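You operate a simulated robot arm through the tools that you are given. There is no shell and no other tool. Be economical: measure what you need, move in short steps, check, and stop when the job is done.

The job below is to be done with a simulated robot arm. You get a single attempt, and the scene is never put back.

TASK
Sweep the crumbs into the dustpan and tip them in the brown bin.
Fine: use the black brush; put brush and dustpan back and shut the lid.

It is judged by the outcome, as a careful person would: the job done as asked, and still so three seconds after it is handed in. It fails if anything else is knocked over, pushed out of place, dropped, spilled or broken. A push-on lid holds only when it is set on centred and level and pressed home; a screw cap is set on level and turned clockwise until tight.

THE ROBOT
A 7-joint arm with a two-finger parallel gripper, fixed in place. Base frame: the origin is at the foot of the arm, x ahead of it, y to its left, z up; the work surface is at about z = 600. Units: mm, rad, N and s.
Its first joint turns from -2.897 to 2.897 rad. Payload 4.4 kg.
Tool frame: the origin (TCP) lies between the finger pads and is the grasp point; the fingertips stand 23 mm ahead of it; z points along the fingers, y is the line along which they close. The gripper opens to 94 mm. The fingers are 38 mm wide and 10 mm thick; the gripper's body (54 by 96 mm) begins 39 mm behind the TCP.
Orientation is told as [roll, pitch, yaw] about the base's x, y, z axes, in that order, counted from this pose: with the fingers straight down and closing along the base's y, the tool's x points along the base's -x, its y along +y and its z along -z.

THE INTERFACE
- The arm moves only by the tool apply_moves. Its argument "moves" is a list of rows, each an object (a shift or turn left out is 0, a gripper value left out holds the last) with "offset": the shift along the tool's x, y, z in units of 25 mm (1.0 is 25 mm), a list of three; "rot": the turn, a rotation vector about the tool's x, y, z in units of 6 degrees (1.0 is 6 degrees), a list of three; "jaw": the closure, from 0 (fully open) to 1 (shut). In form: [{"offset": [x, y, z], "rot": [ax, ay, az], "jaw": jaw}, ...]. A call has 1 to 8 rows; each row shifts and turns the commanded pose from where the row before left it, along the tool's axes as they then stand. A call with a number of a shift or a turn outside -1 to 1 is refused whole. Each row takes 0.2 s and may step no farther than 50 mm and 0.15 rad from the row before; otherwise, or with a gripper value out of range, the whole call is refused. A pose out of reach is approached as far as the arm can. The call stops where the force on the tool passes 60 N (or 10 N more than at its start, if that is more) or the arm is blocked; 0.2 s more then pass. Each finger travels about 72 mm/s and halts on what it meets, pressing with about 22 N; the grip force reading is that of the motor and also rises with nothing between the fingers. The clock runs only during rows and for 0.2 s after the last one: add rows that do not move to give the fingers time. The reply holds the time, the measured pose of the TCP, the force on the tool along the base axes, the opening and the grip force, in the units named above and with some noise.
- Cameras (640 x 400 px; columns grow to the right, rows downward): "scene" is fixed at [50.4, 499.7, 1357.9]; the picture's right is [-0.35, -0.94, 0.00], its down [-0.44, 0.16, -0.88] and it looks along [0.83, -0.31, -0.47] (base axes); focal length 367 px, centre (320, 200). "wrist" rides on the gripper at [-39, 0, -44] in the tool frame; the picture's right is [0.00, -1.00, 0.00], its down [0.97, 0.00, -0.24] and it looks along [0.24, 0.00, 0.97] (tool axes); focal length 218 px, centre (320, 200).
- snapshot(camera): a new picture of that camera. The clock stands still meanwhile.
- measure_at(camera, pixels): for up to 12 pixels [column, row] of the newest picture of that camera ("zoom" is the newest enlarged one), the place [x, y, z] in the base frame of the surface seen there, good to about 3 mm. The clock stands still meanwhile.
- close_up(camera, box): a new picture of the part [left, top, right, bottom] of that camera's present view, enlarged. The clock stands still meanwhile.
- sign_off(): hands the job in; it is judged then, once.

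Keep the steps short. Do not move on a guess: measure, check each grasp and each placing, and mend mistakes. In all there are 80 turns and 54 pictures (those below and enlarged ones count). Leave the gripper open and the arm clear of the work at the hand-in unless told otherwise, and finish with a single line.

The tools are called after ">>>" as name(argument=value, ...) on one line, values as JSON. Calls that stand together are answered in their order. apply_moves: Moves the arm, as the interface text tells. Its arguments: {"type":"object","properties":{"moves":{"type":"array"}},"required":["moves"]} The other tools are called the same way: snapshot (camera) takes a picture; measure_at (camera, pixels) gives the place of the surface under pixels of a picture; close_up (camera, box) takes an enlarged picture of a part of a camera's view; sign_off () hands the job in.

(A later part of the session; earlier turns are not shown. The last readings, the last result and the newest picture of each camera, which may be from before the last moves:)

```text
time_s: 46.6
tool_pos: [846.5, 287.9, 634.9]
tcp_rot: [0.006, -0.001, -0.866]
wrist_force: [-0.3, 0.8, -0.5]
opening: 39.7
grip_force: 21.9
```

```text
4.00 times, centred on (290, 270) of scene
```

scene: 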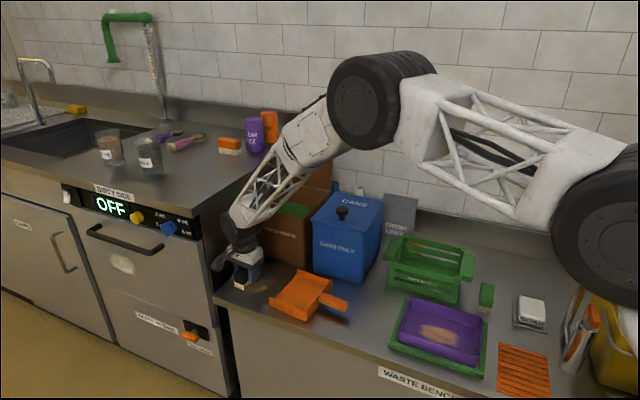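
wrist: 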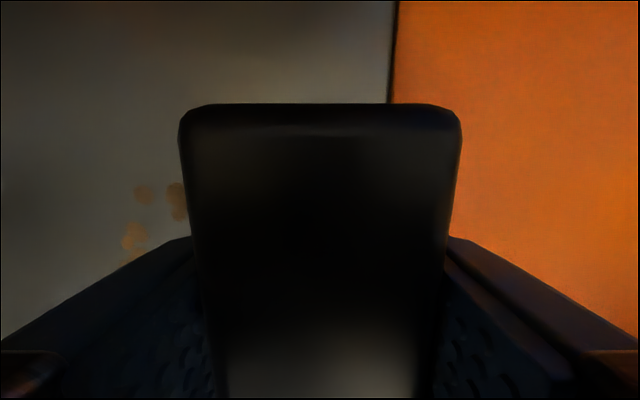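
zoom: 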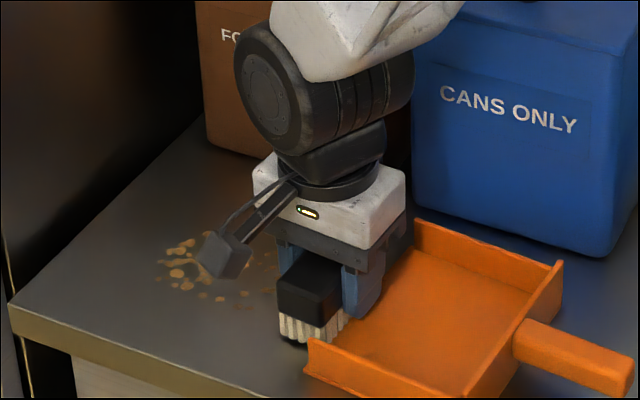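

The brush pushed the pan back ~45 mm, and the crumbs stayed essentially where they were — the bristles must be pressed. I'll lift, return behind the crumbs, and look.

>>> apply_moves(moves=[{"offset": [0, 0, -0.8]}, {"offset": [0, 0.5, -0.8]}, {"offset": [0.06, 1, 0]}, {"offset": [0.06, 1, 0]}, {"offset": [0.06, 1, 0]}, {"offset": [0.06, 1, 0]}, {"offset": [0.06, 1, 0]}, {"offset": [0, 0.98, 0]}])

>>> close_up(camera="scene", box=[210, 240, 370, 340])

```text
time_s: 48.4
tool_pos: [966.2, 398.7, 676.6]
tcp_rot: [0.007, 0.0, -0.866]
wrist_force: [-0.7, 0.5, -0.5]
opening: 39.8
grip_force: 22.4
```

```text
4.00 times, centred on (290, 290) of scene
```

zoom: 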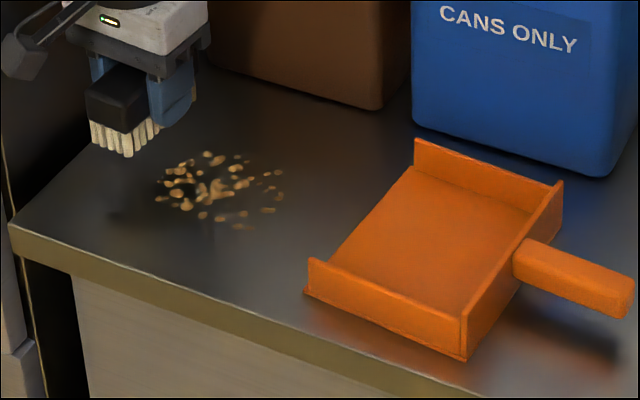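

The crumbs are unmoved. I'll measure pan and crumbs now.

>>> measure_at(camera="zoom", pixels=[[416, 142], [311, 261], [561, 186], [466, 312], [620, 285], [420, 175], [336, 262], [168, 195], [207, 154], [278, 172], [265, 208], [215, 190]])

>>> measure_at(camera="zoom", pixels=[[380, 225], [420, 250], [480, 215], [345, 215], [215, 184], [175, 193], [240, 240], [300, 230], [92, 148], [130, 155], [150, 125], [90, 122]])

```text
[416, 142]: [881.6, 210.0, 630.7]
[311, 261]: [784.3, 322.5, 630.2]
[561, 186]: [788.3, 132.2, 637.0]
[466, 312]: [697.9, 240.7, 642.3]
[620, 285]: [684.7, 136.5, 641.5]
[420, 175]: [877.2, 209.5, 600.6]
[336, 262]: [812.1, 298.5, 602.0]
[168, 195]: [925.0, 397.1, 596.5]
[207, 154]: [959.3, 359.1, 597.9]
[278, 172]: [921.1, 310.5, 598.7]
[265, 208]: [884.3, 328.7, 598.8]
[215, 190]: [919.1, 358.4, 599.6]
```

```text
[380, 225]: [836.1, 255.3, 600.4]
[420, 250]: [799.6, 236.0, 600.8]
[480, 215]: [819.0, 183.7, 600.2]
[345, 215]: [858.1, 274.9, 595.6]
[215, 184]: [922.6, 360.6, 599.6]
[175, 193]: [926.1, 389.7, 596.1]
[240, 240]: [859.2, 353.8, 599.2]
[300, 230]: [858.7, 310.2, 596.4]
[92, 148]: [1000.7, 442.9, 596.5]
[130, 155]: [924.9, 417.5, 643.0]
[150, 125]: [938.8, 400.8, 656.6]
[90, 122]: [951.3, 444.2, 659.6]
```

The pan slid 61 mm straight back (lip now F≈809); it will be put home later anyway. Now I'll lower to firm contact (z≈633) and check the force.

>>> apply_moves(moves=[{"offset": [0, 0, 0.8]}, {"offset": [0, 0, 0.8]}, {"offset": [0, 0, 0.1]}, {"offset": [0, 0, 0.06]}, {}])

```text
time_s: 49.6
tool_pos: [966.8, 399.6, 630.6]
tcp_rot: [0.005, -0.001, -0.865]
wrist_force: [-0.7, 0.1, -0.9]
opening: 39.3
grip_force: 21.8
```

No contact yet at 630.6 — the brush has slid up a little in the grip. Probing on down.

>>> apply_moves(moves=[{"offset": [0, 0, 0.04]}, {"offset": [0, 0, 0.04]}, {"offset": [0, 0, 0.04]}, {}])

```text
time_s: 50.6
tool_pos: [967.1, 399.4, 629.9]
tcp_rot: [0.006, -0.002, -0.866]
wrist_force: [2.1, 4.1, 19.8]
opening: 40.0
grip_force: 22.2
```

20 N contact. Sweeping with pressure toward the pan for ~90 mm.

>>> apply_moves(moves=[{"offset": [-0.04, -0.5, 0]}, {"offset": [-0.04, -0.5, 0]}, {"offset": [-0.04, -0.5, 0]}, {"offset": [-0.04, -0.5, 0]}, {"offset": [-0.04, -0.5, 0]}, {"offset": [-0.04, -0.5, 0]}, {"offset": [-0.04, -0.5, 0]}])

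>>> close_up(camera="scene", box=[210, 240, 370, 340])

```text
time_s: 52.2
tool_pos: [901.7, 338.1, 627.2]
tcp_rot: [0.005, -0.002, -0.864]
wrist_force: [1.8, 2.2, 4.2]
opening: 39.4
grip_force: 21.2
```

```text
4.00 times, centred on (290, 290) of scene
```

zoom: 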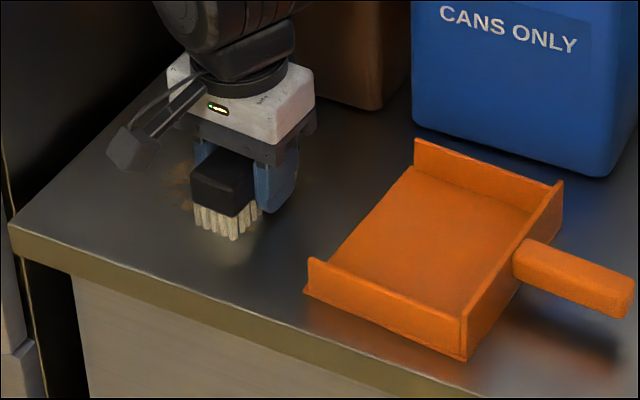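

Behind the brush the crumbs are mostly gone, leaving a faint haze. Continuing to just before the lip (F≈832).

>>> apply_moves(moves=[{"offset": [-0.02, -0.5, 0.02]}, {"offset": [-0.02, -0.5, 0]}, {"offset": [-0.02, -0.5, 0]}, {"offset": [-0.02, -0.5, 0]}, {"offset": [-0.02, -0.5, 0]}, {"offset": [-0.02, -0.5, 0]}])

>>> close_up(camera="scene", box=[210, 240, 370, 340])

>>> snapshot(camera="wrist")

```text
time_s: 53.6
tool_pos: [847.7, 285.3, 627.7]
tcp_rot: [0.004, -0.001, -0.865]
wrist_force: [2.3, 2.6, 9.7]
opening: 39.9
grip_force: 21.8
```

```text
4.00 times, centred on (290, 290) of scene
```

zoom: 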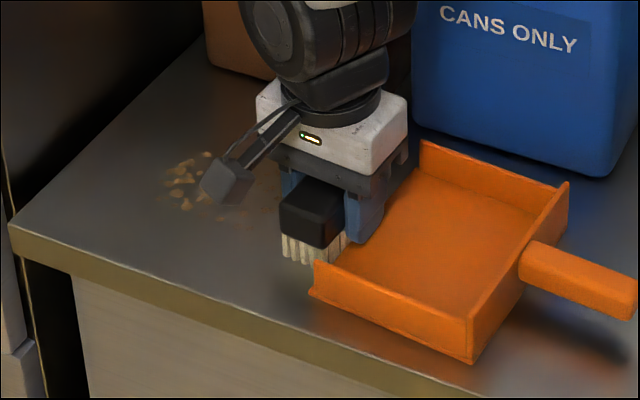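

```text
15 pictures are left
```

wrist: 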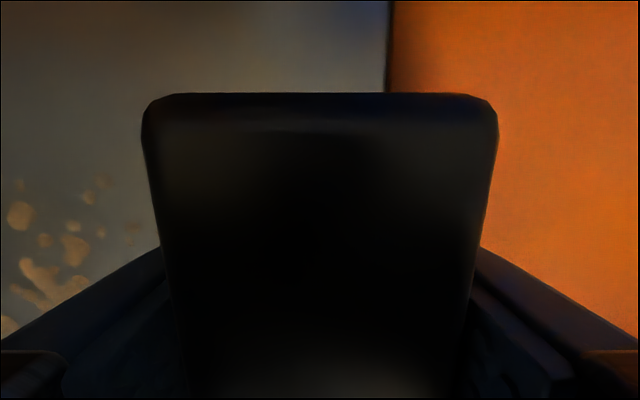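

I'll measure where the remaining crumbs are in this wrist view, to see whether they moved at all.

>>> measure_at(camera="wrist", pixels=[[20, 215], [75, 250], [35, 270], [85, 197], [8, 325], [130, 235], [100, 232], [18, 184], [385, 40], [420, 120], [100, 120], [560, 200]])

>>> measure_at(camera="zoom", pixels=[[207, 155], [185, 203], [168, 185], [185, 165], [220, 215], [245, 220], [312, 265], [420, 145]])

```text
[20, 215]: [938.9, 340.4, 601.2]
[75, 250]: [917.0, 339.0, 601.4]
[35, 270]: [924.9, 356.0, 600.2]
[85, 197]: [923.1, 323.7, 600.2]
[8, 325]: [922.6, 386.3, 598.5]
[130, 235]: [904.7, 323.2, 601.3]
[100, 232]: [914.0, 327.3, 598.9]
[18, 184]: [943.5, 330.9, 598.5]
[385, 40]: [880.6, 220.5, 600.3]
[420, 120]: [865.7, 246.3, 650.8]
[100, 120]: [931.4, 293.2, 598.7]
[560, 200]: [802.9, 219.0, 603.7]
```

```text
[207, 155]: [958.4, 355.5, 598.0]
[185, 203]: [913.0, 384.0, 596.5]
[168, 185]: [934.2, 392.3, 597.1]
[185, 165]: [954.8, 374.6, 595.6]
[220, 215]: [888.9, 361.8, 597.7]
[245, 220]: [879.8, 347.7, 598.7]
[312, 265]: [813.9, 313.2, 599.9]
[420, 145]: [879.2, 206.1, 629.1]
```

The remaining crumbs read at their old positions. I'll lift, return behind them and compare an unobstructed view.

>>> apply_moves(moves=[{"offset": [0, 0, -0.9]}, {"offset": [0.02, 0.9, -0.9]}, {"offset": [0.04, 1, 0]}, {"offset": [0.04, 1, 0]}, {"offset": [0.04, 1, 0]}, {"offset": [0.04, 1, 0]}, {"offset": [0.04, 1, 0]}, {"offset": [0.04, 0.6, 0]}])

>>> close_up(camera="scene", box=[230, 260, 310, 310])

```text
time_s: 55.4
tool_pos: [968.9, 396.8, 673.2]
tcp_rot: [0.005, 0.0, -0.867]
wrist_force: [-0.5, 0.3, 0.2]
opening: 39.7
grip_force: 22.0
```

```text
8.00 times, centred on (270, 285) of scene
```

zoom: 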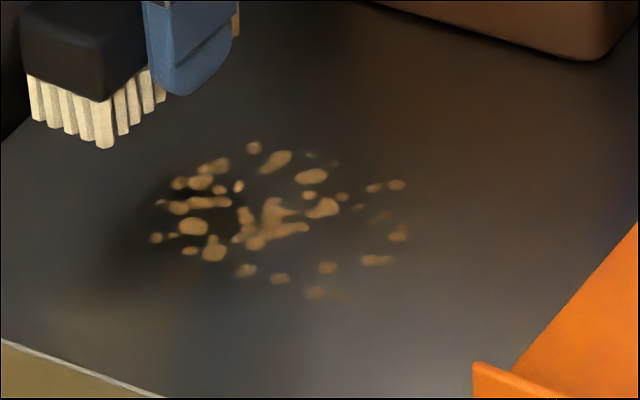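

The bench crumbs look completely flat and unmoved, perhaps a stain. I'll look closely at the other patch, in the purple tray.

>>> close_up(camera="scene", box=[385, 285, 495, 385])

>>> measure_at(camera="zoom", pixels=[[320, 200], [280, 180], [360, 230], [300, 120], [420, 260], [200, 100], [250, 230], [330, 180], [310, 210], [380, 200]])

```text
4.00 times, centred on (440, 335) of scene
```

zoom: 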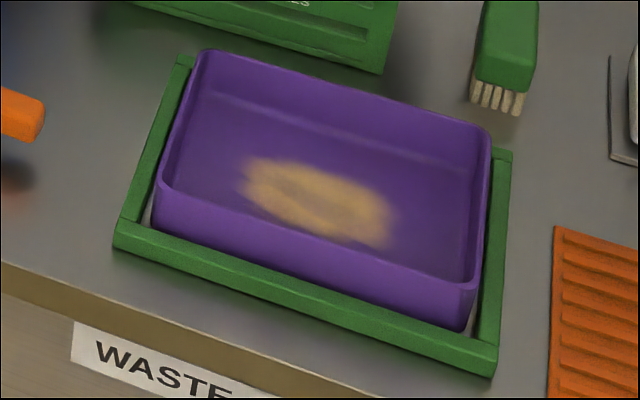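

```text
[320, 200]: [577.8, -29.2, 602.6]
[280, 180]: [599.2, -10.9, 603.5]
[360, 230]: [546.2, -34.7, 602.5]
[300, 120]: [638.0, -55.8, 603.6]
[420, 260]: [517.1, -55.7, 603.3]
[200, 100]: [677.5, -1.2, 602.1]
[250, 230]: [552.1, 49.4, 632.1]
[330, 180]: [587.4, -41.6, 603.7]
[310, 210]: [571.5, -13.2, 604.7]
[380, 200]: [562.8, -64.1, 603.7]
```

Both patches lie flat, but the tray one is a smear; the bench ones are the crumbs. The pan ought to be with its lip at the crumbs, so I'll first push the pan back to its home by the handle end. Flying back at z≈720.

>>> apply_moves(moves=[{"offset": [0, -0.4, -0.9]}, {"offset": [-0.05, -0.9, -0.9]}, {"offset": [-0.05, -1, 0]}, {"offset": [-0.05, -1, 0]}, {"offset": [-0.05, -1, 0]}, {"offset": [-0.05, -1, 0]}, {"offset": [-0.05, -1, 0]}, {"offset": [-0.05, -1, 0]}])

>>> apply_moves(moves=[{"offset": [-0.05, -1, 0]}, {"offset": [-0.05, -1, 0]}, {"offset": [-0.05, -1, 0]}, {"offset": [-0.05, -1, 0]}, {"offset": [-0.05, -1, 0]}, {"offset": [-0.05, -1, 0]}, {"offset": [0, -1, 0]}, {"offset": [0, -1, 0]}])

>>> snapshot(camera="wrist")

```text
time_s: 57.2
tool_pos: [831.9, 270.8, 717.2]
tcp_rot: [0.004, -0.002, -0.865]
wrist_force: [-0.4, -0.5, -0.9]
opening: 39.6
grip_force: 21.7
```

```text
time_s: 59.0
tool_pos: [684.4, 135.7, 717.7]
tcp_rot: [0.005, -0.002, -0.866]
wrist_force: [0.1, 0.7, -0.3]
opening: 39.7
grip_force: 21.6
```

```text
12 pictures are left
```

wrist: 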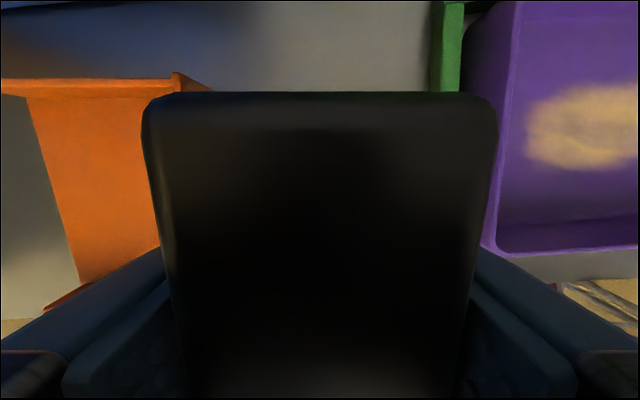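

Now at F≈610 above the handle end. I'll step back to F≈573 (between handle end 611 and tray 533) and lower to z≈643.

>>> apply_moves(moves=[{"offset": [0, -0.75, 0]}, {"offset": [0, -0.75, 0]}, {"offset": [0, 0, 0.8]}, {"offset": [0, 0, 0.8]}, {"offset": [0, 0, 0.8]}, {"offset": [0, 0, 0.6]}, {}])

>>> apply_moves(moves=[{"offset": [0, 0.3, 0]}, {"offset": [0, 0.3, 0]}, {"offset": [0, 0.4, 0]}, {"offset": [0, 0.4, 0]}, {"offset": [0, 0.4, 0]}, {"offset": [0, 0.4, 0]}, {"offset": [0, 0.3, 0]}, {}])

>>> close_up(camera="scene", box=[230, 240, 390, 340])

```text
time_s: 60.5
tool_pos: [660.6, 112.4, 647.3]
tcp_rot: [0.013, -0.005, -0.865]
wrist_force: [-2.3, -1.8, 24.8]
opening: 39.6
grip_force: 21.8
stopped in row 7: the force on the tool passed its limit (the readings are from after the stop); the commanded pose is now the measured one
```

```text
time_s: 62.3
tool_pos: [708.0, 153.0, 647.2]
tcp_rot: [0.011, -0.005, -0.865]
wrist_force: [-5.0, -8.8, 36.6]
opening: 39.5
grip_force: 21.8
```

```text
4.00 times, centred on (310, 290) of scene
```

zoom: 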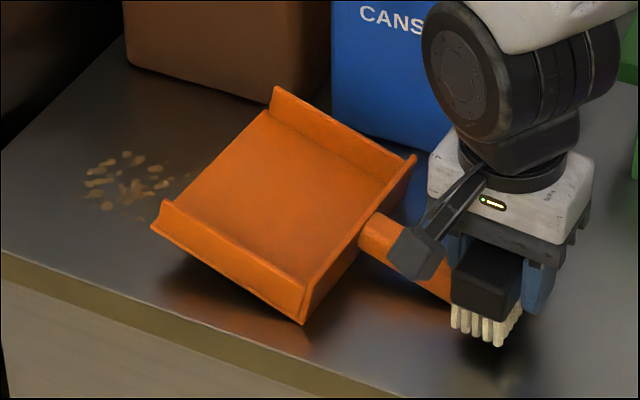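

The finger came down on the handle end instead of behind it; the pan is now tipped under my finger but was dragged toward home. I'll raise straight up so it settles, then measure.

>>> apply_moves(moves=[{"offset": [0, 0, -0.1]}, {"offset": [0, 0, -0.2]}, {"offset": [0, 0, -0.3]}, {"offset": [0, 0, -0.6]}, {"offset": [0, 0, -0.8]}, {"offset": [0, 0, -0.8]}])

>>> close_up(camera="scene", box=[230, 240, 390, 340])

>>> measure_at(camera="zoom", pixels=[[277, 95], [160, 205], [410, 160], [305, 285], [275, 125], [180, 205], [250, 180], [360, 150], [440, 280], [390, 230], [460, 305], [300, 240]])

```text
time_s: 63.7
tool_pos: [706.5, 152.3, 717.7]
tcp_rot: [0.009, -0.007, -0.864]
wrist_force: [-0.3, 0.4, -0.2]
opening: 39.6
grip_force: 22.0
```

```text
4.00 times, centred on (310, 290) of scene
```

zoom: 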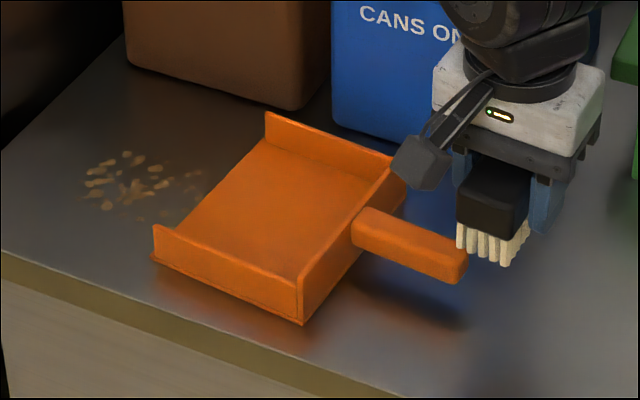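

```text
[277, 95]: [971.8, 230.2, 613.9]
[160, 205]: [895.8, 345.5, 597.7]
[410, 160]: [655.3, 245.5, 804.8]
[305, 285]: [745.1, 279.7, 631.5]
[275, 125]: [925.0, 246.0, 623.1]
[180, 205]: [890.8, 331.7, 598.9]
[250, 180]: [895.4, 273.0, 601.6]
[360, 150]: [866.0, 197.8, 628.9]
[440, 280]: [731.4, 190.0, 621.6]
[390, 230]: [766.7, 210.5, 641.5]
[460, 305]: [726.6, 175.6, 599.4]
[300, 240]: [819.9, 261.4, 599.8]
```

The pan settled flat and practically back at home (corners within ~2 mm of the first picture). Now back behind the crumbs for a full stroke with the pan in place.

>>> apply_moves(moves=[{"offset": [0.04, 0.5, 0]}, {"offset": [0.05, 1, 0]}, {"offset": [0.05, 1, 0]}, {"offset": [0.05, 1, 0]}, {"offset": [0.05, 1, 0]}, {"offset": [0.05, 1, 0]}, {"offset": [0.05, 1, 0]}, {"offset": [0.05, 1, 0]}])

>>> apply_moves(moves=[{"offset": [0.05, 1, 0]}, {"offset": [0.05, 1, 0]}, {"offset": [0.05, 1, 0]}, {"offset": [0.05, 1, 0]}, {"offset": [0.05, 1, 0]}, {"offset": [0.05, 1, 0]}, {"offset": [0.05, 0.8, 0]}])

>>> apply_moves(moves=[{"offset": [0, 0, 1]}, {"offset": [0, 0, 1]}, {"offset": [0, 0, 1]}, {"offset": [0, 0, 0.4]}, {"offset": [0, 0, 0.08]}, {"offset": [0, 0, 0.06]}, {"offset": [0, 0, 0.04]}, {}])

```text
time_s: 65.5
tool_pos: [844.3, 282.5, 718.6]
tcp_rot: [0.009, -0.004, -0.865]
wrist_force: [-0.6, 0.7, -0.9]
opening: 39.8
grip_force: 22.2
```

```text
time_s: 67.1
tool_pos: [966.9, 398.5, 719.8]
tcp_rot: [0.011, -0.005, -0.865]
wrist_force: [-0.2, -0.2, -0.5]
opening: 39.5
grip_force: 22.1
```

```text
time_s: 68.9
tool_pos: [968.4, 399.9, 631.0]
tcp_rot: [0.011, -0.006, -0.866]
wrist_force: [0.1, 0.2, 0.4]
opening: 39.9
grip_force: 21.6
```

No contact yet at 631. Probing 3 mm more.

>>> apply_moves(moves=[{"offset": [0, 0, 0.06]}, {"offset": [0, 0, 0.05]}, {}])

```text
time_s: 69.7
tool_pos: [967.7, 398.7, 628.6]
tcp_rot: [0.011, -0.005, -0.865]
wrist_force: [0.5, 0.4, -0.4]
opening: 39.7
grip_force: 22.2
```

Still none; I'll lower 2 mm more while starting the stroke, slowly.

>>> apply_moves(moves=[{"offset": [0, 0, 0.06]}, {"offset": [0, -0.05, 0.04]}, {"offset": [-0.03, -0.35, 0]}, {"offset": [-0.03, -0.4, 0]}, {"offset": [-0.03, -0.4, 0]}, {"offset": [-0.03, -0.4, 0]}, {"offset": [-0.03, -0.4, 0]}, {"offset": [-0.03, -0.4, 0]}])

>>> apply_moves(moves=[{"offset": [-0.03, -0.4, 0]}, {"offset": [-0.03, -0.4, 0]}, {"offset": [-0.03, -0.3, 0]}, {"offset": [0, -0.3, -0.12]}, {"offset": [0, -0.3, -0.16]}, {"offset": [0, -0.5, 0]}, {"offset": [0, -0.5, 0]}, {"offset": [0, -0.5, 0]}])

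>>> close_up(camera="scene", box=[210, 240, 370, 340])

```text
time_s: 71.5
tool_pos: [926.5, 355.7, 624.5]
tcp_rot: [0.011, -0.004, -0.865]
wrist_force: [4.8, 4.2, 19.1]
opening: 39.4
grip_force: 21.8
```

```text
time_s: 73.3
tool_pos: [866.5, 299.9, 630.1]
tcp_rot: [0.01, -0.004, -0.866]
wrist_force: [-0.6, 0.1, -0.9]
opening: 39.2
grip_force: 21.8
```

```text
4.00 times, centred on (290, 290) of scene
```

zoom: 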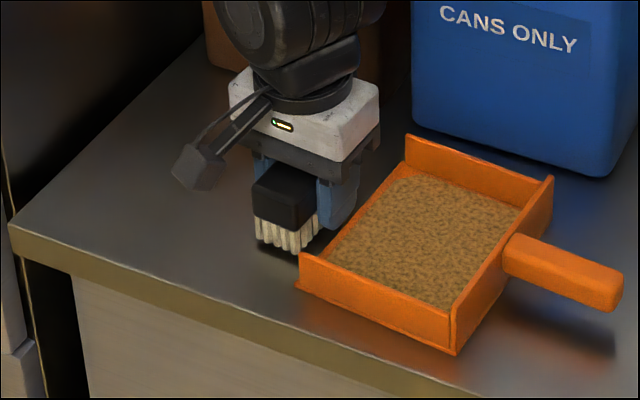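

The crumbs are now in the pan and the bench is clean. The pan slid back again, so its handle end blocks the brush's home; I'll set the brush down for now on the clear bench at F≈950 and release it.

>>> apply_moves(moves=[{"offset": [0, 0, -0.8]}, {"offset": [0, 0.95, 0]}, {"offset": [0, 0.95, 0]}, {"offset": [0, 0.95, 0]}, {"offset": [0, 0.95, 0]}, {"offset": [0, 0, 0.7]}, {"offset": [0, 0, 0.2]}, {"offset": [0, 0, 0.12]}])

>>> apply_moves(moves=[{}, {"jaw": 0.42}, {"jaw": 0.42}, {"jaw": 0.42}, {"offset": [0, 0, -0.5]}, {"offset": [0, 0, -1]}, {"offset": [0, 0, -1]}, {"offset": [0, 0, -1]}])

>>> snapshot(camera="wrist")

```text
time_s: 75.1
tool_pos: [939.7, 364.6, 626.3]
tcp_rot: [0.01, -0.004, -0.866]
wrist_force: [-1.0, 0.9, -1.5]
opening: 39.5
grip_force: 22.5
```

```text
time_s: 76.9
tool_pos: [937.9, 362.9, 711.8]
tcp_rot: [0.009, -0.004, -0.867]
wrist_force: [0.1, 0.5, -1.3]
opening: 54.5
grip_force: 0.1
```

```text
8 pictures are left
```

wrist: 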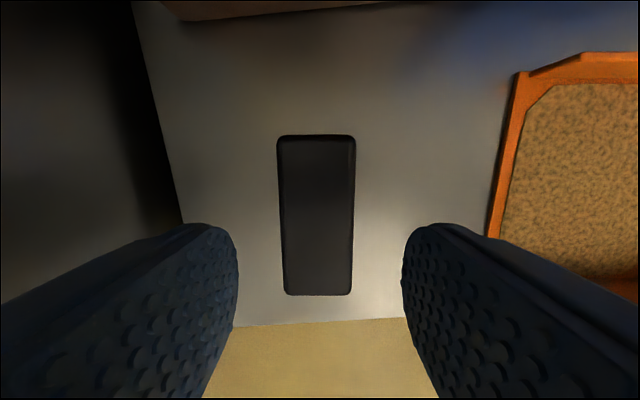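

The brush stands upright at (938,363), yaw -0.866. From the last scene close-up I'll measure the pan handle and crumbs-filled pan.

>>> measure_at(camera="zoom", pixels=[[520, 243], [545, 253], [570, 263], [595, 272], [615, 279], [560, 248], [550, 270], [407, 138], [301, 257], [450, 320], [552, 180], [618, 300]])

```text
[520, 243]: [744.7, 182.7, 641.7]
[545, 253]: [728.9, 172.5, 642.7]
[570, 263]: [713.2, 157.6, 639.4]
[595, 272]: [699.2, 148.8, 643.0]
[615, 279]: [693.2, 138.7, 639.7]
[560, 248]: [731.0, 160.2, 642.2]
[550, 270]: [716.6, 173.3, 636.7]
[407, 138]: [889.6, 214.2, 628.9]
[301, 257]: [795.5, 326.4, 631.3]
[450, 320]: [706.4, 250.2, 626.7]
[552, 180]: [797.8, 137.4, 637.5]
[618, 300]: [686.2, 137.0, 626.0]
```

Pan offset from home is about (-38,-34), i.e. 51 mm back; handle centreline L≈-339, F 616–690, top 641. I'll yaw 90° so the hand points along the handle, fly behind it and tilt 45° forward.

>>> apply_moves(moves=[{"offset": [0, 0, -0.2], "rot": [0, 0, -1]}, {"offset": [0, 0, -0.2], "rot": [0, 0, -1]}, {"offset": [0, 0, -0.2], "rot": [0, 0, -1]}, {"offset": [0, 0, -0.2], "rot": [0, 0, -1]}, {"offset": [0, 0, -0.2], "rot": [0, 0, -1]}, {"offset": [0, 0, -0.2], "rot": [0, 0, -1]}, {"offset": [0, 0, -0.2], "rot": [0, 0, -1]}, {"offset": [0, 0, -0.2], "rot": [0, 0, -1]}])

>>> apply_moves(moves=[{"rot": [0, 0, -1]}, {"rot": [0, 0, -1]}, {"rot": [0, 0, -1]}, {"rot": [0, 0, -1]}, {"rot": [0, 0, -1]}, {"rot": [0, 0, -1]}, {"rot": [0, 0, -0.98]}])

>>> apply_moves(moves=[{"offset": [1, -0.03, 0]}, {"offset": [1, -0.03, 0]}, {"offset": [1, -0.03, 0]}, {"offset": [1, -0.03, 0]}, {"offset": [1, -0.03, 0]}, {"offset": [1, -0.03, 0]}, {"offset": [1, -0.03, 0]}, {"offset": [1, -0.03, 0]}])

>>> apply_moves(moves=[{"offset": [1, -0.03, 0]}, {"offset": [1, -0.03, 0]}, {"offset": [1, -0.03, 0]}, {"offset": [1, -0.03, 0]}, {"offset": [1, -0.03, 0]}, {"offset": [1, -0.03, 0]}, {"offset": [0.55, -0.03, 0]}])

>>> apply_moves(moves=[{"rot": [0, -0.94, 0]}, {"rot": [0, -0.94, 0]}, {"rot": [0, -0.94, 0]}, {"rot": [0, -0.94, 0]}, {"rot": [0, -0.94, 0]}, {"rot": [0, -0.94, 0]}, {"rot": [0, -0.94, 0]}, {"rot": [0, -0.94, 0]}])

>>> snapshot(camera="wrist")

```text
time_s: 78.7
tool_pos: [939.0, 364.2, 755.0]
tcp_rot: [0.005, -0.011, -0.027]
wrist_force: [-0.6, -0.4, 0.3]
opening: 54.5
grip_force: 0.1
```

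```text
time_s: 80.3
tool_pos: [938.6, 363.0, 754.0]
tcp_rot: [-0.006, -0.011, 0.706]
wrist_force: [0.4, -0.2, -0.3]
opening: 54.4
grip_force: 0.1
```

```text
time_s: 82.1
tool_pos: [787.5, 231.0, 752.7]
tcp_rot: [-0.004, -0.011, 0.702]
wrist_force: [-0.3, 0.5, -0.4]
opening: 54.8
grip_force: 0.1
```

```text
time_s: 83.7
tool_pos: [668.0, 118.6, 749.5]
tcp_rot: [-0.006, -0.011, 0.702]
wrist_force: [0.0, 0.0, -0.1]
opening: 54.3
grip_force: 0.0
```

```text
time_s: 85.5
tool_pos: [667.3, 118.4, 750.7]
tcp_rot: [-0.005, -0.799, 0.71]
wrist_force: [1.0, -1.0, -0.5]
opening: 54.5
grip_force: 0.0
```

```text
7 pictures are left
```

wrist: 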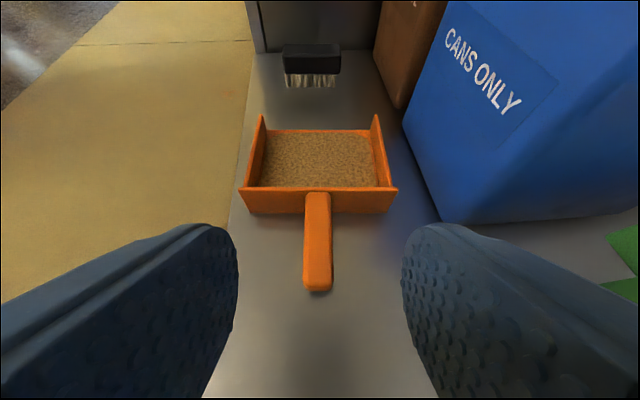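

The handle is centred (column 318). Approaching along the tool axis to F≈658, z≈636, then closing.

>>> apply_moves(moves=[{"offset": [0.65, 0, 0.3]}, {"offset": [0.64, 0, 0.96]}, {"offset": [0, 0, 1]}, {"offset": [0, 0, 1]}, {"offset": [0, 0, 1]}, {"offset": [0, 0, 0.6]}, {"offset": [0, 0, 0.4]}, {}])

>>> apply_moves(moves=[{"jaw": 1}, {"jaw": 1}, {"jaw": 1}, {"jaw": 1}, {"jaw": 1}])

```text
time_s: 86.6
tool_pos: [704.6, 143.5, 671.0]
tcp_rot: [-0.017, -0.805, 0.714]
wrist_force: [-0.2, -1.5, 11.3]
opening: 54.5
grip_force: 0.0
stopped in row 5: the force on the tool passed its limit (the readings are from after the stop); the commanded pose is now the measured one
```

```text
time_s: 87.8
tool_pos: [703.1, 144.2, 671.1]
tcp_rot: [-0.015, -0.805, 0.712]
wrist_force: [2.5, -1.4, 26.1]
opening: 23.4
grip_force: 22.4
```

It stopped early at z=671 on an upward force. I need a look at what it touches.

>>> snapshot(camera="scene")

>>> measure_at(camera="scene", pixels=[[330, 300], [340, 305], [345, 308], [325, 297], [310, 282], [285, 305]])

```text
6 pictures are left
```

scene: 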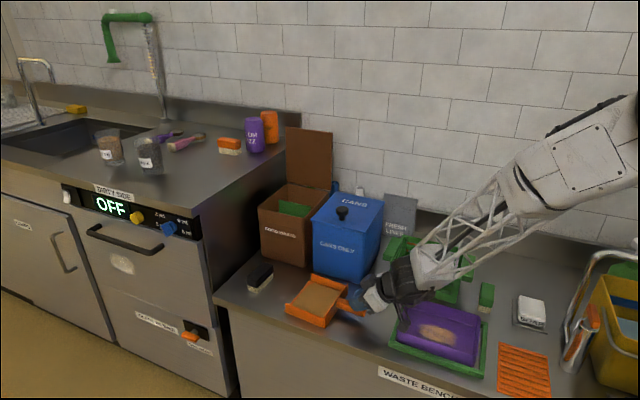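

```text
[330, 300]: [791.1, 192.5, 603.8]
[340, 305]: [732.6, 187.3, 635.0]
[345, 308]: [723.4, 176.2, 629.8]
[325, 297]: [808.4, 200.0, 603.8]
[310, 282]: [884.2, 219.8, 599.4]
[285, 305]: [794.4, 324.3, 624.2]
```

The wrist joint is touching down near the tray/crate at this tilt; nothing seems displaced. I'll open, back out along the tool axis, and reduce the tilt to ~18°.

>>> apply_moves(moves=[{"jaw": 0.42}, {"jaw": 0.42}, {"offset": [0, 0, -0.6]}, {"offset": [0, 0, -0.9]}, {"offset": [0, 0, -0.9]}])

>>> apply_moves(moves=[{"rot": [0, 0.926, 0]}, {"rot": [0, 0.926, 0]}, {"rot": [0, 0.926, 0]}, {"rot": [0, 0.926, 0]}, {"rot": [0, 0.926, 0]}, {"offset": [-0.87, 0, 0]}, {"offset": [-0.87, 0, 0]}, {}])

>>> snapshot(camera="wrist")

```text
time_s: 89.0
tool_pos: [669.5, 117.0, 709.9]
tcp_rot: [-0.013, -0.803, 0.712]
wrist_force: [0.5, 0.4, 0.1]
opening: 54.6
grip_force: 0.1
```

```text
time_s: 90.8
tool_pos: [700.6, 143.4, 726.5]
tcp_rot: [-0.009, -0.316, 0.704]
wrist_force: [1.0, -0.8, 0.3]
opening: 54.6
grip_force: 0.0
```

```text
5 pictures are left
```

wrist: 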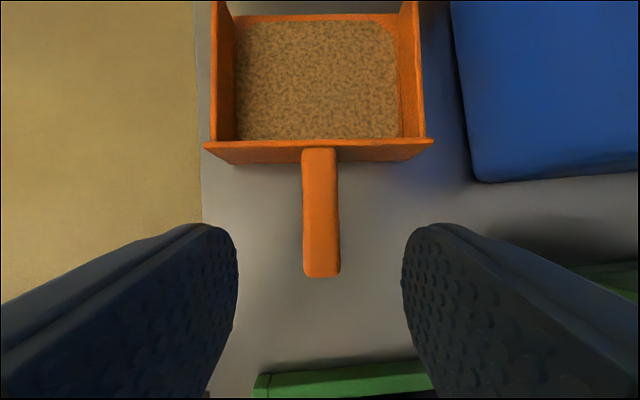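

The handle is centred again. I'll measure it in this view for the final approach.

>>> measure_at(camera="wrist", pixels=[[320, 160], [321, 210], [321, 262], [306, 230], [337, 230], [320, 146], [220, 8], [411, 8], [215, 146], [425, 143]])

```text
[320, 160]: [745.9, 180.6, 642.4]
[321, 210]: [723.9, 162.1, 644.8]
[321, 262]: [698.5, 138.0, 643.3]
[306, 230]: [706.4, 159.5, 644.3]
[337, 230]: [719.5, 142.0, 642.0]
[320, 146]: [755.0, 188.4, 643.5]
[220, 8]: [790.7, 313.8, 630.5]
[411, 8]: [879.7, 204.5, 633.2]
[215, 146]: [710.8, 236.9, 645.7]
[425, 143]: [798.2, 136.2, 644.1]
```

Centreline matches the TCP (L≈-343). Descending ~99 mm along the tool axis and closing.

>>> apply_moves(moves=[{"offset": [-0.06, -0.03, 0.9]}, {"offset": [-0.07, 0, 1]}, {"offset": [0, 0, 1]}, {"offset": [0, 0, 0.7]}, {"offset": [0, 0, 0.38]}, {}])

>>> apply_moves(moves=[{"jaw": 1}, {"jaw": 1}, {"jaw": 1}, {"jaw": 1}, {"jaw": 1}])

```text
time_s: 92.2
tool_pos: [727.4, 166.0, 632.4]
tcp_rot: [-0.011, -0.32, 0.704]
wrist_force: [0.2, 0.0, -0.5]
opening: 54.6
grip_force: 0.0
```

```text
time_s: 93.4
tool_pos: [727.9, 165.2, 632.4]
tcp_rot: [-0.011, -0.319, 0.707]
wrist_force: [1.1, 0.1, 2.7]
opening: 23.9
grip_force: 22.4
```

Gripped at 23.9 mm. I'll lift slowly 60 mm and check that the pan hangs level.

>>> apply_moves(moves=[{"offset": [-0.03, 0, -0.1]}, {"offset": [-0.06, 0, -0.19]}, {"offset": [-0.1, 0, -0.3]}, {"offset": [-0.13, 0, -0.4]}, {"offset": [-0.16, 0, -0.5]}, {"offset": [-0.16, 0, -0.5]}, {"offset": [-0.13, 0, -0.4]}, {}])

>>> snapshot(camera="wrist")

>>> measure_at(camera="wrist", pixels=[[220, 8], [411, 8], [225, 100], [400, 100], [320, 20], [320, 110], [320, 60], [215, 146], [425, 143]])

```text
time_s: 95.2
tool_pos: [728.0, 165.0, 692.8]
tcp_rot: [-0.011, -0.318, 0.705]
wrist_force: [-0.6, -0.6, -1.5]
opening: 23.6
grip_force: 21.9
```

```text
4 pictures are left
```

wrist: 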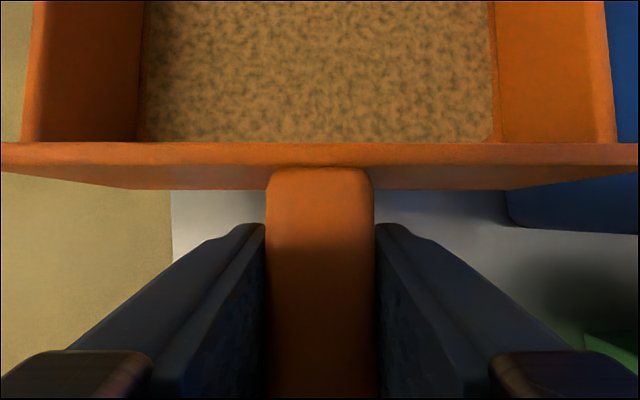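

```text
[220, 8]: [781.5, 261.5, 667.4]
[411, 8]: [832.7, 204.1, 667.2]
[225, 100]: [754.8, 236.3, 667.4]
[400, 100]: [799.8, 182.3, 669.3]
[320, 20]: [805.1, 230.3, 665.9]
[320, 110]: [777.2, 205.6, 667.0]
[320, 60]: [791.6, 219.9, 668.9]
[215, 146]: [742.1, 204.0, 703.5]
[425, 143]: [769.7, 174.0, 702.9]
```

The pan is level with the crumbs in it. Lifting to z≈960, then moving over to the brown bin, still level.

>>> apply_moves(moves=[{"offset": [-0.2, 0, -0.6]}, {"offset": [-0.31, 0, -0.95]}, {"offset": [-0.31, 0, -0.95]}, {"offset": [-0.31, 0, -0.95]}, {"offset": [-0.31, 0, -0.95]}, {"offset": [-0.31, 0, -0.95]}, {"offset": [-0.31, 0, -0.95]}, {"offset": [-0.31, 0, -0.95]}])

>>> apply_moves(moves=[{"offset": [-0.31, 0, -0.95]}, {"offset": [-0.31, 0, -0.95]}, {"offset": [-0.31, 0, -0.95]}, {"offset": [-0.12, 0, -0.36]}, {}])

>>> apply_moves(moves=[{"offset": [-0.5, -0.6, 0.165]}, {"offset": [-0.8, -0.99, 0.265]}, {"offset": [-0.8, -0.99, 0.265]}, {"offset": [-0.8, -0.99, 0.265]}, {"offset": [-0.8, -0.99, 0.265]}, {"offset": [-0.8, -0.99, 0.265]}, {"offset": [-0.8, -0.99, 0.265]}, {"offset": [-0.8, -0.99, 0.265]}])

```text
time_s: 97.0
tool_pos: [724.7, 167.3, 883.4]
tcp_rot: [-0.011, -0.317, 0.706]
wrist_force: [0.1, 0.2, -0.2]
opening: 23.8
grip_force: 22.0
```

```text
time_s: 98.2
tool_pos: [724.9, 165.1, 969.4]
tcp_rot: [-0.011, -0.317, 0.706]
wrist_force: [0.5, 0.4, -0.8]
opening: 23.6
grip_force: 22.1
```

```text
time_s: 100.0
tool_pos: [970.4, 126.3, 973.4]
tcp_rot: [-0.011, -0.317, 0.706]
wrist_force: [-0.3, 0.3, -1.4]
opening: 23.7
grip_force: 21.7
```

Over the gap at N=588, U=782. Now tipping the lip down in steps while advancing over the brown bin opening.

>>> apply_moves(moves=[{"offset": [-0.21, -0.05, 0.07], "rot": [0, 1, 0]}, {"offset": [-0.22, -0.05, 0.047], "rot": [0, 1, 0]}, {"offset": [-0.223, -0.05, 0.023], "rot": [0, 1, 0]}, {"offset": [-0.224, -0.05, 0], "rot": [0, 1, 0]}, {"offset": [-0.223, -0.05, -0.023], "rot": [0, 1, 0]}, {"offset": [-0.313, -0.05, -0.067], "rot": [0, 1, 0]}, {"offset": [-0.304, -0.05, -0.1], "rot": [0, 1, 0]}, {"offset": [-0.292, -0.05, -0.13], "rot": [0, 1, 0]}])

>>> apply_moves(moves=[{"offset": [-0.277, -0.02, -0.16], "rot": [0, 1, 0]}, {"offset": [-0.26, 0, -0.19], "rot": [0, 1, 0]}, {"offset": [-0.238, 0, -0.214], "rot": [0, 1, 0]}, {"rot": [0, 1, 0]}, {}, {}, {}])

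>>> close_up(camera="scene", box=[220, 100, 420, 330])

```text
time_s: 101.8
tool_pos: [1017.1, 153.1, 972.0]
tcp_rot: [-0.012, 0.523, 0.697]
wrist_force: [-0.3, -0.6, -1.0]
opening: 23.5
grip_force: 21.9
```

```text
time_s: 103.4
tool_pos: [1035.1, 167.5, 972.0]
tcp_rot: [-0.017, 0.94, 0.689]
wrist_force: [0.7, -0.4, -0.8]
opening: 23.8
grip_force: 21.5
```

```text
1.74 times, centred on (320, 215) of scene
```

zoom: 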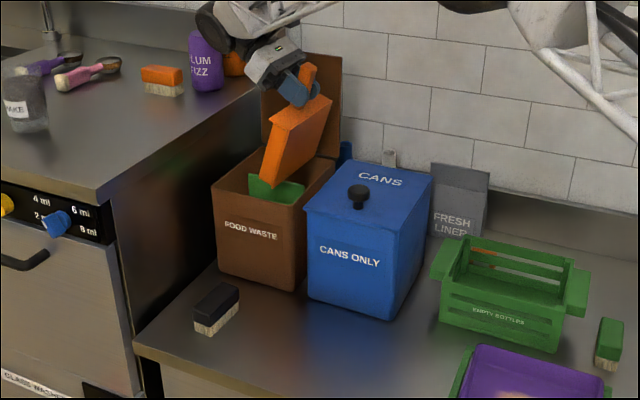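

The pan is tipped 72° with its lip inside the bin. I'll hold a little longer, then reverse the same path to level and look in the pan.

>>> apply_moves(moves=[{}, {}, {}, {}])

>>> apply_moves(moves=[{"rot": [0, -1, 0]}, {"rot": [0, -1, 0]}, {"offset": [0.238, 0, 0.214], "rot": [0, -1, 0]}, {"offset": [0.26, 0, 0.19], "rot": [0, -1, 0]}, {"offset": [0.277, 0.02, 0.16], "rot": [0, -1, 0]}, {"offset": [0.292, 0.05, 0.13], "rot": [0, -1, 0]}, {"offset": [0.304, 0.05, 0.1], "rot": [0, -1, 0]}, {"offset": [0.313, 0.05, 0.067], "rot": [0, -1, 0]}])

>>> apply_moves(moves=[{"offset": [0.223, 0.05, 0.023], "rot": [0, -1, 0]}, {"offset": [0.224, 0.05, 0], "rot": [0, -1, 0]}, {"offset": [0.223, 0.05, -0.023], "rot": [0, -1, 0]}, {"offset": [0.22, 0.05, -0.047], "rot": [0, -1, 0]}, {"offset": [0.21, 0.05, -0.07]}, {}])

>>> snapshot(camera="wrist")

>>> measure_at(camera="wrist", pixels=[[220, 8], [411, 8], [225, 100], [400, 100], [320, 20], [320, 110]])

```text
time_s: 104.4
tool_pos: [1036.2, 167.2, 973.0]
tcp_rot: [-0.016, 0.94, 0.689]
wrist_force: [1.0, 0.5, -0.7]
opening: 23.8
grip_force: 22.1
```

```text
time_s: 106.2
tool_pos: [995.1, 140.0, 972.2]
tcp_rot: [-0.011, 0.103, 0.702]
wrist_force: [0.2, -0.6, -1.3]
opening: 23.7
grip_force: 22.3
```

```text
time_s: 107.6
tool_pos: [970.0, 126.2, 971.7]
tcp_rot: [-0.01, -0.317, 0.705]
wrist_force: [0.9, -0.4, -0.4]
opening: 23.6
grip_force: 21.6
```

```text
2 pictures are left
```

wrist: 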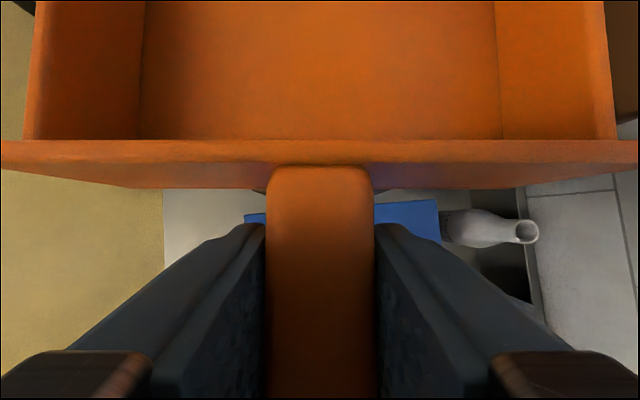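

```text
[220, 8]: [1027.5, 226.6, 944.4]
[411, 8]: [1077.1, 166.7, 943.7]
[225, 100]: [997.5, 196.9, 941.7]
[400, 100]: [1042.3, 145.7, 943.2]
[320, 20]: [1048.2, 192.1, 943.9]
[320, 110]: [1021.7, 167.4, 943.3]
```

The pan is empty and level. Carrying it back over its home spot and lowering to ~20 mm above the bench.

>>> apply_moves(moves=[{"offset": [0.514, 0.9375, -0.17]}, {"offset": [0.514, 0.9375, -0.17]}, {"offset": [0.514, 0.9375, -0.17]}, {"offset": [0.514, 0.9375, -0.17]}, {"offset": [0.514, 0.9375, -0.17]}, {"offset": [0.514, 0.9375, -0.17]}, {"offset": [0.514, 0.9375, -0.17]}, {"offset": [0.514, 0.9375, -0.17]}])

>>> apply_moves(moves=[{"offset": [0.31, 0, 0.95]}, {"offset": [0.31, 0, 0.95]}, {"offset": [0.31, 0, 0.95]}, {"offset": [0.31, 0, 0.95]}, {"offset": [0.31, 0, 0.95]}, {"offset": [0.31, 0, 0.95]}, {"offset": [0.31, 0, 0.95]}, {"offset": [0.31, 0, 0.95]}])

>>> apply_moves(moves=[{"offset": [0.31, 0, 0.95]}, {"offset": [0.31, 0, 0.95]}, {"offset": [0.31, 0, 0.95]}, {"offset": [0.31, 0, 0.95]}, {"offset": [0.2, 0, 0.6]}, {}])

```text
time_s: 109.4
tool_pos: [767.5, 201.6, 970.9]
tcp_rot: [-0.011, -0.317, 0.705]
wrist_force: [-0.3, -0.1, -1.2]
opening: 23.5
grip_force: 21.8
```

```text
time_s: 111.2
tool_pos: [768.7, 198.4, 768.9]
tcp_rot: [-0.011, -0.317, 0.704]
wrist_force: [0.4, -0.2, -1.3]
opening: 23.7
grip_force: 21.8
```

```text
time_s: 112.6
tool_pos: [768.7, 195.8, 652.2]
tcp_rot: [-0.01, -0.317, 0.706]
wrist_force: [0.2, -0.2, -0.8]
opening: 23.7
grip_force: 21.8
```

At z=652, 4 mm off sideways. Correcting, setting down, releasing and backing out.

>>> apply_moves(moves=[{"offset": [0.16, 0.13, 0.47]}, {"offset": [0.075, 0, 0.23]}, {"offset": [0.02, 0, 0.07]}, {}])

>>> apply_moves(moves=[{"jaw": 0.42}, {"jaw": 0.42}, {"jaw": 0.42}, {"offset": [0, 0, -0.6]}, {"offset": [0, 0, -0.9]}, {"offset": [0, 0, -0.9]}, {"offset": [0, 0, -0.9]}, {"offset": [0, 0, -0.9]}])

```text
time_s: 113.6
tool_pos: [769.1, 198.6, 632.8]
tcp_rot: [-0.009, -0.318, 0.706]
wrist_force: [-0.2, -2.4, 7.4]
opening: 23.8
grip_force: 22.2
```

```text
time_s: 115.4
tool_pos: [740.9, 178.5, 732.0]
tcp_rot: [-0.01, -0.319, 0.705]
wrist_force: [0.8, -0.3, -0.1]
opening: 54.3
grip_force: 0.0
```

Pan is back at home (within ~3 mm) and released. Levelling, flying to the brush at (938,363), and yawing back by -90°.

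>>> apply_moves(moves=[{"rot": [0, 1, 0]}, {"rot": [0, 1, 0]}, {"rot": [0.1, 1, 0]}, {"offset": [-0.98, 0.05, 0]}, {"offset": [-0.98, 0.05, 0]}, {"offset": [-0.98, 0.05, 0]}, {"offset": [-0.98, 0.05, 0]}, {"offset": [-0.98, 0.05, 0]}])

>>> apply_moves(moves=[{"offset": [-0.98, 0.05, 0]}, {"offset": [-0.98, 0.05, 0]}, {"offset": [-0.98, 0.05, 0]}, {"offset": [-0.98, 0.05, 0]}, {"offset": [-0.98, 0.05, 0]}, {"offset": [-0.98, 0.05, 0]}])

>>> apply_moves(moves=[{"rot": [0, 0, 1]}, {"rot": [0, 0, 1]}, {"rot": [0, 0, 1]}, {"rot": [0, 0, 1]}, {"rot": [0, 0, 1]}, {"rot": [0, 0, 1]}, {"rot": [0, 0, 1]}, {"rot": [0, 0, 1]}])

>>> apply_moves(moves=[{"rot": [0, 0, 1]}, {"rot": [0, 0, 1]}, {"rot": [0, 0, 1]}, {"rot": [0, 0, 1]}, {"rot": [0, 0, 1]}, {"rot": [0, 0, 1]}, {"rot": [0, 0, 1]}, {}])

```text
time_s: 117.2
tool_pos: [833.3, 262.8, 733.4]
tcp_rot: [-0.021, -0.002, 0.701]
wrist_force: [0.3, -0.6, 0.4]
opening: 54.7
grip_force: 0.0
```

```text
time_s: 118.6
tool_pos: [938.1, 361.5, 734.5]
tcp_rot: [-0.021, -0.002, 0.7]
wrist_force: [-0.1, 0.0, 0.1]
opening: 54.5
grip_force: 0.0
```

```text
time_s: 120.4
tool_pos: [938.9, 362.5, 733.3]
tcp_rot: [-0.01, -0.016, -0.139]
wrist_force: [-1.2, -0.3, -0.1]
opening: 54.4
grip_force: 0.0
```

```text
time_s: 122.2
tool_pos: [938.9, 364.0, 733.5]
tcp_rot: [0.003, -0.023, -0.871]
wrist_force: [-0.5, -0.4, -0.7]
opening: 54.6
grip_force: 0.1
```

Right above the brush. Descending to z≈634, gripping, and lifting gently.

>>> apply_moves(moves=[{"offset": [0, -0.04, 0.9], "rot": [0, 0.22, 0]}, {"offset": [0, 0, 1]}, {"offset": [0, 0, 1]}, {"offset": [0, 0, 0.7]}, {"offset": [0, 0, 0.36]}, {}])

>>> apply_moves(moves=[{"jaw": 1}, {"jaw": 1}, {"jaw": 1}, {"jaw": 1}, {"jaw": 1}])

>>> apply_moves(moves=[{"offset": [0, 0, -0.2]}, {"offset": [0, 0, -0.3]}, {"offset": [0, 0, -0.4]}, {"offset": [0, 0, -0.5]}, {"offset": [0, 0, -0.6]}, {"offset": [0, 0, -0.6]}, {"offset": [0, 0, -0.6]}, {"offset": [0, 0, -0.4]}])

```text
time_s: 123.6
tool_pos: [939.0, 362.9, 634.2]
tcp_rot: [0.004, 0.0, -0.869]
wrist_force: [0.5, -0.6, -0.4]
opening: 54.5
grip_force: 0.1
```

```text
time_s: 124.8
tool_pos: [937.9, 362.5, 633.9]
tcp_rot: [0.002, 0.002, -0.87]
wrist_force: [-0.3, -0.5, 1.5]
opening: 39.8
grip_force: 22.4
```

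```text
time_s: 126.6
tool_pos: [938.9, 362.4, 724.0]
tcp_rot: [0.003, 0.0, -0.868]
wrist_force: [-0.3, 0.8, -0.4]
opening: 39.8
grip_force: 21.6
```

The brush is held. Flying it to its home spot and turning it to yaw -0.702.

>>> apply_moves(moves=[{"offset": [-0.04, -0.6, 0]}, {"offset": [-0.04, -0.97, 0]}, {"offset": [-0.04, -0.97, 0]}, {"offset": [-0.04, -0.97, 0]}, {"offset": [-0.04, -0.97, 0]}, {"offset": [-0.04, -0.97, 0]}, {"offset": [-0.04, -0.97, 0]}, {"offset": [-0.04, -0.97, 0]}])

>>> apply_moves(moves=[{"offset": [-0.04, -0.97, 0]}, {"offset": [-0.04, -0.97, 0]}, {"offset": [-0.04, -0.97, 0]}, {"offset": [-0.04, -0.97, 0]}, {"offset": [-0.04, -0.97, 0]}, {"offset": [-0.04, -0.97, 0]}, {"offset": [-0.04, -0.97, 0], "rot": [0, 0, -0.8]}, {"rot": [0, 0, -0.79]}])

>>> apply_moves(moves=[{}])

```text
time_s: 128.4
tool_pos: [800.3, 236.6, 723.0]
tcp_rot: [0.003, 0.004, -0.869]
wrist_force: [0.2, -0.7, -0.8]
opening: 39.7
grip_force: 22.4
```

```text
time_s: 130.2
tool_pos: [678.7, 121.8, 722.4]
tcp_rot: [0.004, 0.003, -0.701]
wrist_force: [-0.5, 0.1, -1.2]
opening: 39.7
grip_force: 22.0
```

```text
time_s: 130.6
tool_pos: [679.1, 123.3, 722.2]
tcp_rot: [0.005, 0.004, -0.701]
wrist_force: [0.1, 1.2, -0.5]
opening: 39.3
grip_force: 22.0
```

Exactly at home. Lowering to z≈634, releasing, and rising.

>>> apply_moves(moves=[{"offset": [0, 0, 0.9]}, {"offset": [0, 0, 0.9]}, {"offset": [0, 0, 0.9]}, {"offset": [0, 0, 0.6]}, {"offset": [0, 0, 0.2]}, {"offset": [0, 0, 0.05]}, {}])

>>> apply_moves(moves=[{"jaw": 0.42}, {"jaw": 0.42}, {"jaw": 0.42}, {"offset": [0, 0, -0.5]}, {"offset": [0, 0, -0.9]}, {"offset": [0, 0, -0.9]}, {"offset": [0, 0, -0.9]}, {"offset": [0, 0, -0.9]}])

>>> apply_moves(moves=[{"offset": [0, 0, -1], "jaw": 1}, {"offset": [0, 0, -1]}, {"offset": [0, 0, -1]}, {"offset": [0, 0, -1]}, {"offset": [0, 0, -1]}, {"offset": [0, 0, -1]}, {"offset": [0, 0, -1]}, {"offset": [0, 0, -1]}])

```text
time_s: 132.2
tool_pos: [678.4, 124.1, 633.8]
tcp_rot: [0.006, 0.002, -0.703]
wrist_force: [-0.9, 0.7, 3.2]
opening: 39.8
grip_force: 21.7
```

```text
time_s: 134.0
tool_pos: [678.4, 123.1, 736.9]
tcp_rot: [0.003, 0.0, -0.705]
wrist_force: [0.0, -0.3, -0.3]
opening: 54.5
grip_force: 0.1
```

```text
time_s: 135.8
tool_pos: [677.7, 121.2, 936.4]
tcp_rot: [0.002, 0.003, -0.704]
wrist_force: [-0.1, -0.1, 0.3]
opening: 0.2
grip_force: 21.6
```

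Brush is home. Now to the lid: rise to z≈1055, turn to yaw -0.796, and fly to above the knob behind the open lid with the gripper open.

>>> apply_moves(moves=[{"offset": [0, 0, -0.95], "jaw": 0}, {"offset": [0, 0, -0.95]}, {"offset": [0, 0, -0.95]}, {"offset": [0, 0, -0.95]}, {"offset": [0, 0, -0.95], "rot": [0, 0, 0.88]}])

>>> apply_moves(moves=[{"offset": [-0.922, 0.8825, 0]}, {"offset": [-0.922, 0.8825, 0]}, {"offset": [-0.922, 0.8825, 0]}, {"offset": [-0.922, 0.8825, 0]}, {"offset": [-0.922, 0.8825, 0]}, {"offset": [-0.922, 0.8825, 0]}, {"offset": [-0.922, 0.8825, 0]}, {"offset": [-0.922, 0.8825, 0]}])

>>> apply_moves(moves=[{"offset": [-0.922, 0.8825, 0]}, {"offset": [-0.922, 0.8825, 0]}, {"offset": [-0.922, 0.8825, 0]}, {"offset": [-0.922, 0.8825, 0]}, {"offset": [-0.922, 0.8825, 0]}, {"offset": [-0.922, 0.8825, 0]}, {"offset": [-0.922, 0.8825, 0]}, {"offset": [-0.922, 0.8825, 0], "rot": [0, -0.54, 0]}])

>>> apply_moves(moves=[{}])

```text
time_s: 137.0
tool_pos: [676.1, 120.1, 1056.2]
tcp_rot: [0.004, 0.002, -0.795]
wrist_force: [-0.2, -0.3, 0.4]
opening: 94.0
grip_force: 0.1
```

```text
time_s: 138.8
tool_pos: [935.3, 112.0, 1055.7]
tcp_rot: [0.003, 0.002, -0.793]
wrist_force: [-0.1, 0.1, 0.7]
opening: 94.0
grip_force: 0.0
```

```text
time_s: 140.6
tool_pos: [1188.8, 104.9, 1056.0]
tcp_rot: [0.003, -0.054, -0.795]
wrist_force: [0.1, -0.6, 0.1]
opening: 94.1
grip_force: 0.1
```

```text
time_s: 141.0
tool_pos: [1188.9, 105.4, 1055.5]
tcp_rot: [0.005, -0.055, -0.795]
wrist_force: [-0.7, 0.2, -0.3]
opening: 93.8
grip_force: 0.1
```

Precisely at the retreat pose used before. Descending 95 mm back around the knob and closing.

>>> apply_moves(moves=[{"offset": [0, 0, 0.8]}, {"offset": [0, 0, 0.8]}, {"offset": [0, 0, 0.8]}, {"offset": [0, 0, 0.8]}, {"offset": [0, 0, 0.6]}, {}])

>>> apply_moves(moves=[{"jaw": 1}, {"jaw": 1}, {"jaw": 1}, {"jaw": 1}])

```text
time_s: 142.4
tool_pos: [1191.9, 101.8, 959.7]
tcp_rot: [0.002, -0.054, -0.796]
wrist_force: [0.5, 0.3, -0.3]
opening: 93.9
grip_force: 0.0
```

```text
time_s: 143.4
tool_pos: [1192.9, 101.6, 960.1]
tcp_rot: [0.004, -0.054, -0.793]
wrist_force: [0.5, -1.0, -1.6]
opening: 35.7
grip_force: 45.2
```

The knob is gripped (35.7 mm). Now retracing the opening arc in reverse, first to ~70°.

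>>> apply_moves(moves=[{"offset": [0.41, 0, -0.12], "rot": [0, -0.64, 0]}, {"offset": [0.56, 0, -0.152], "rot": [0, -0.82, 0]}, {"offset": [0.547, 0, -0.2], "rot": [0, -0.82, 0]}, {"offset": [0.39, 0, -0.118], "rot": [0, -0.77, 0]}, {"offset": [0.62, 0, -0.18], "rot": [0, -0.53, 0]}, {"offset": [0.626, 0, -0.18], "rot": [0, -0.53, 0]}, {}])

```text
time_s: 145.0
tool_pos: [1135.2, 159.4, 962.6]
tcp_rot: [0.004, -0.486, -0.796]
wrist_force: [12.9, 1.4, -3.2]
opening: 35.9
grip_force: 44.2
```

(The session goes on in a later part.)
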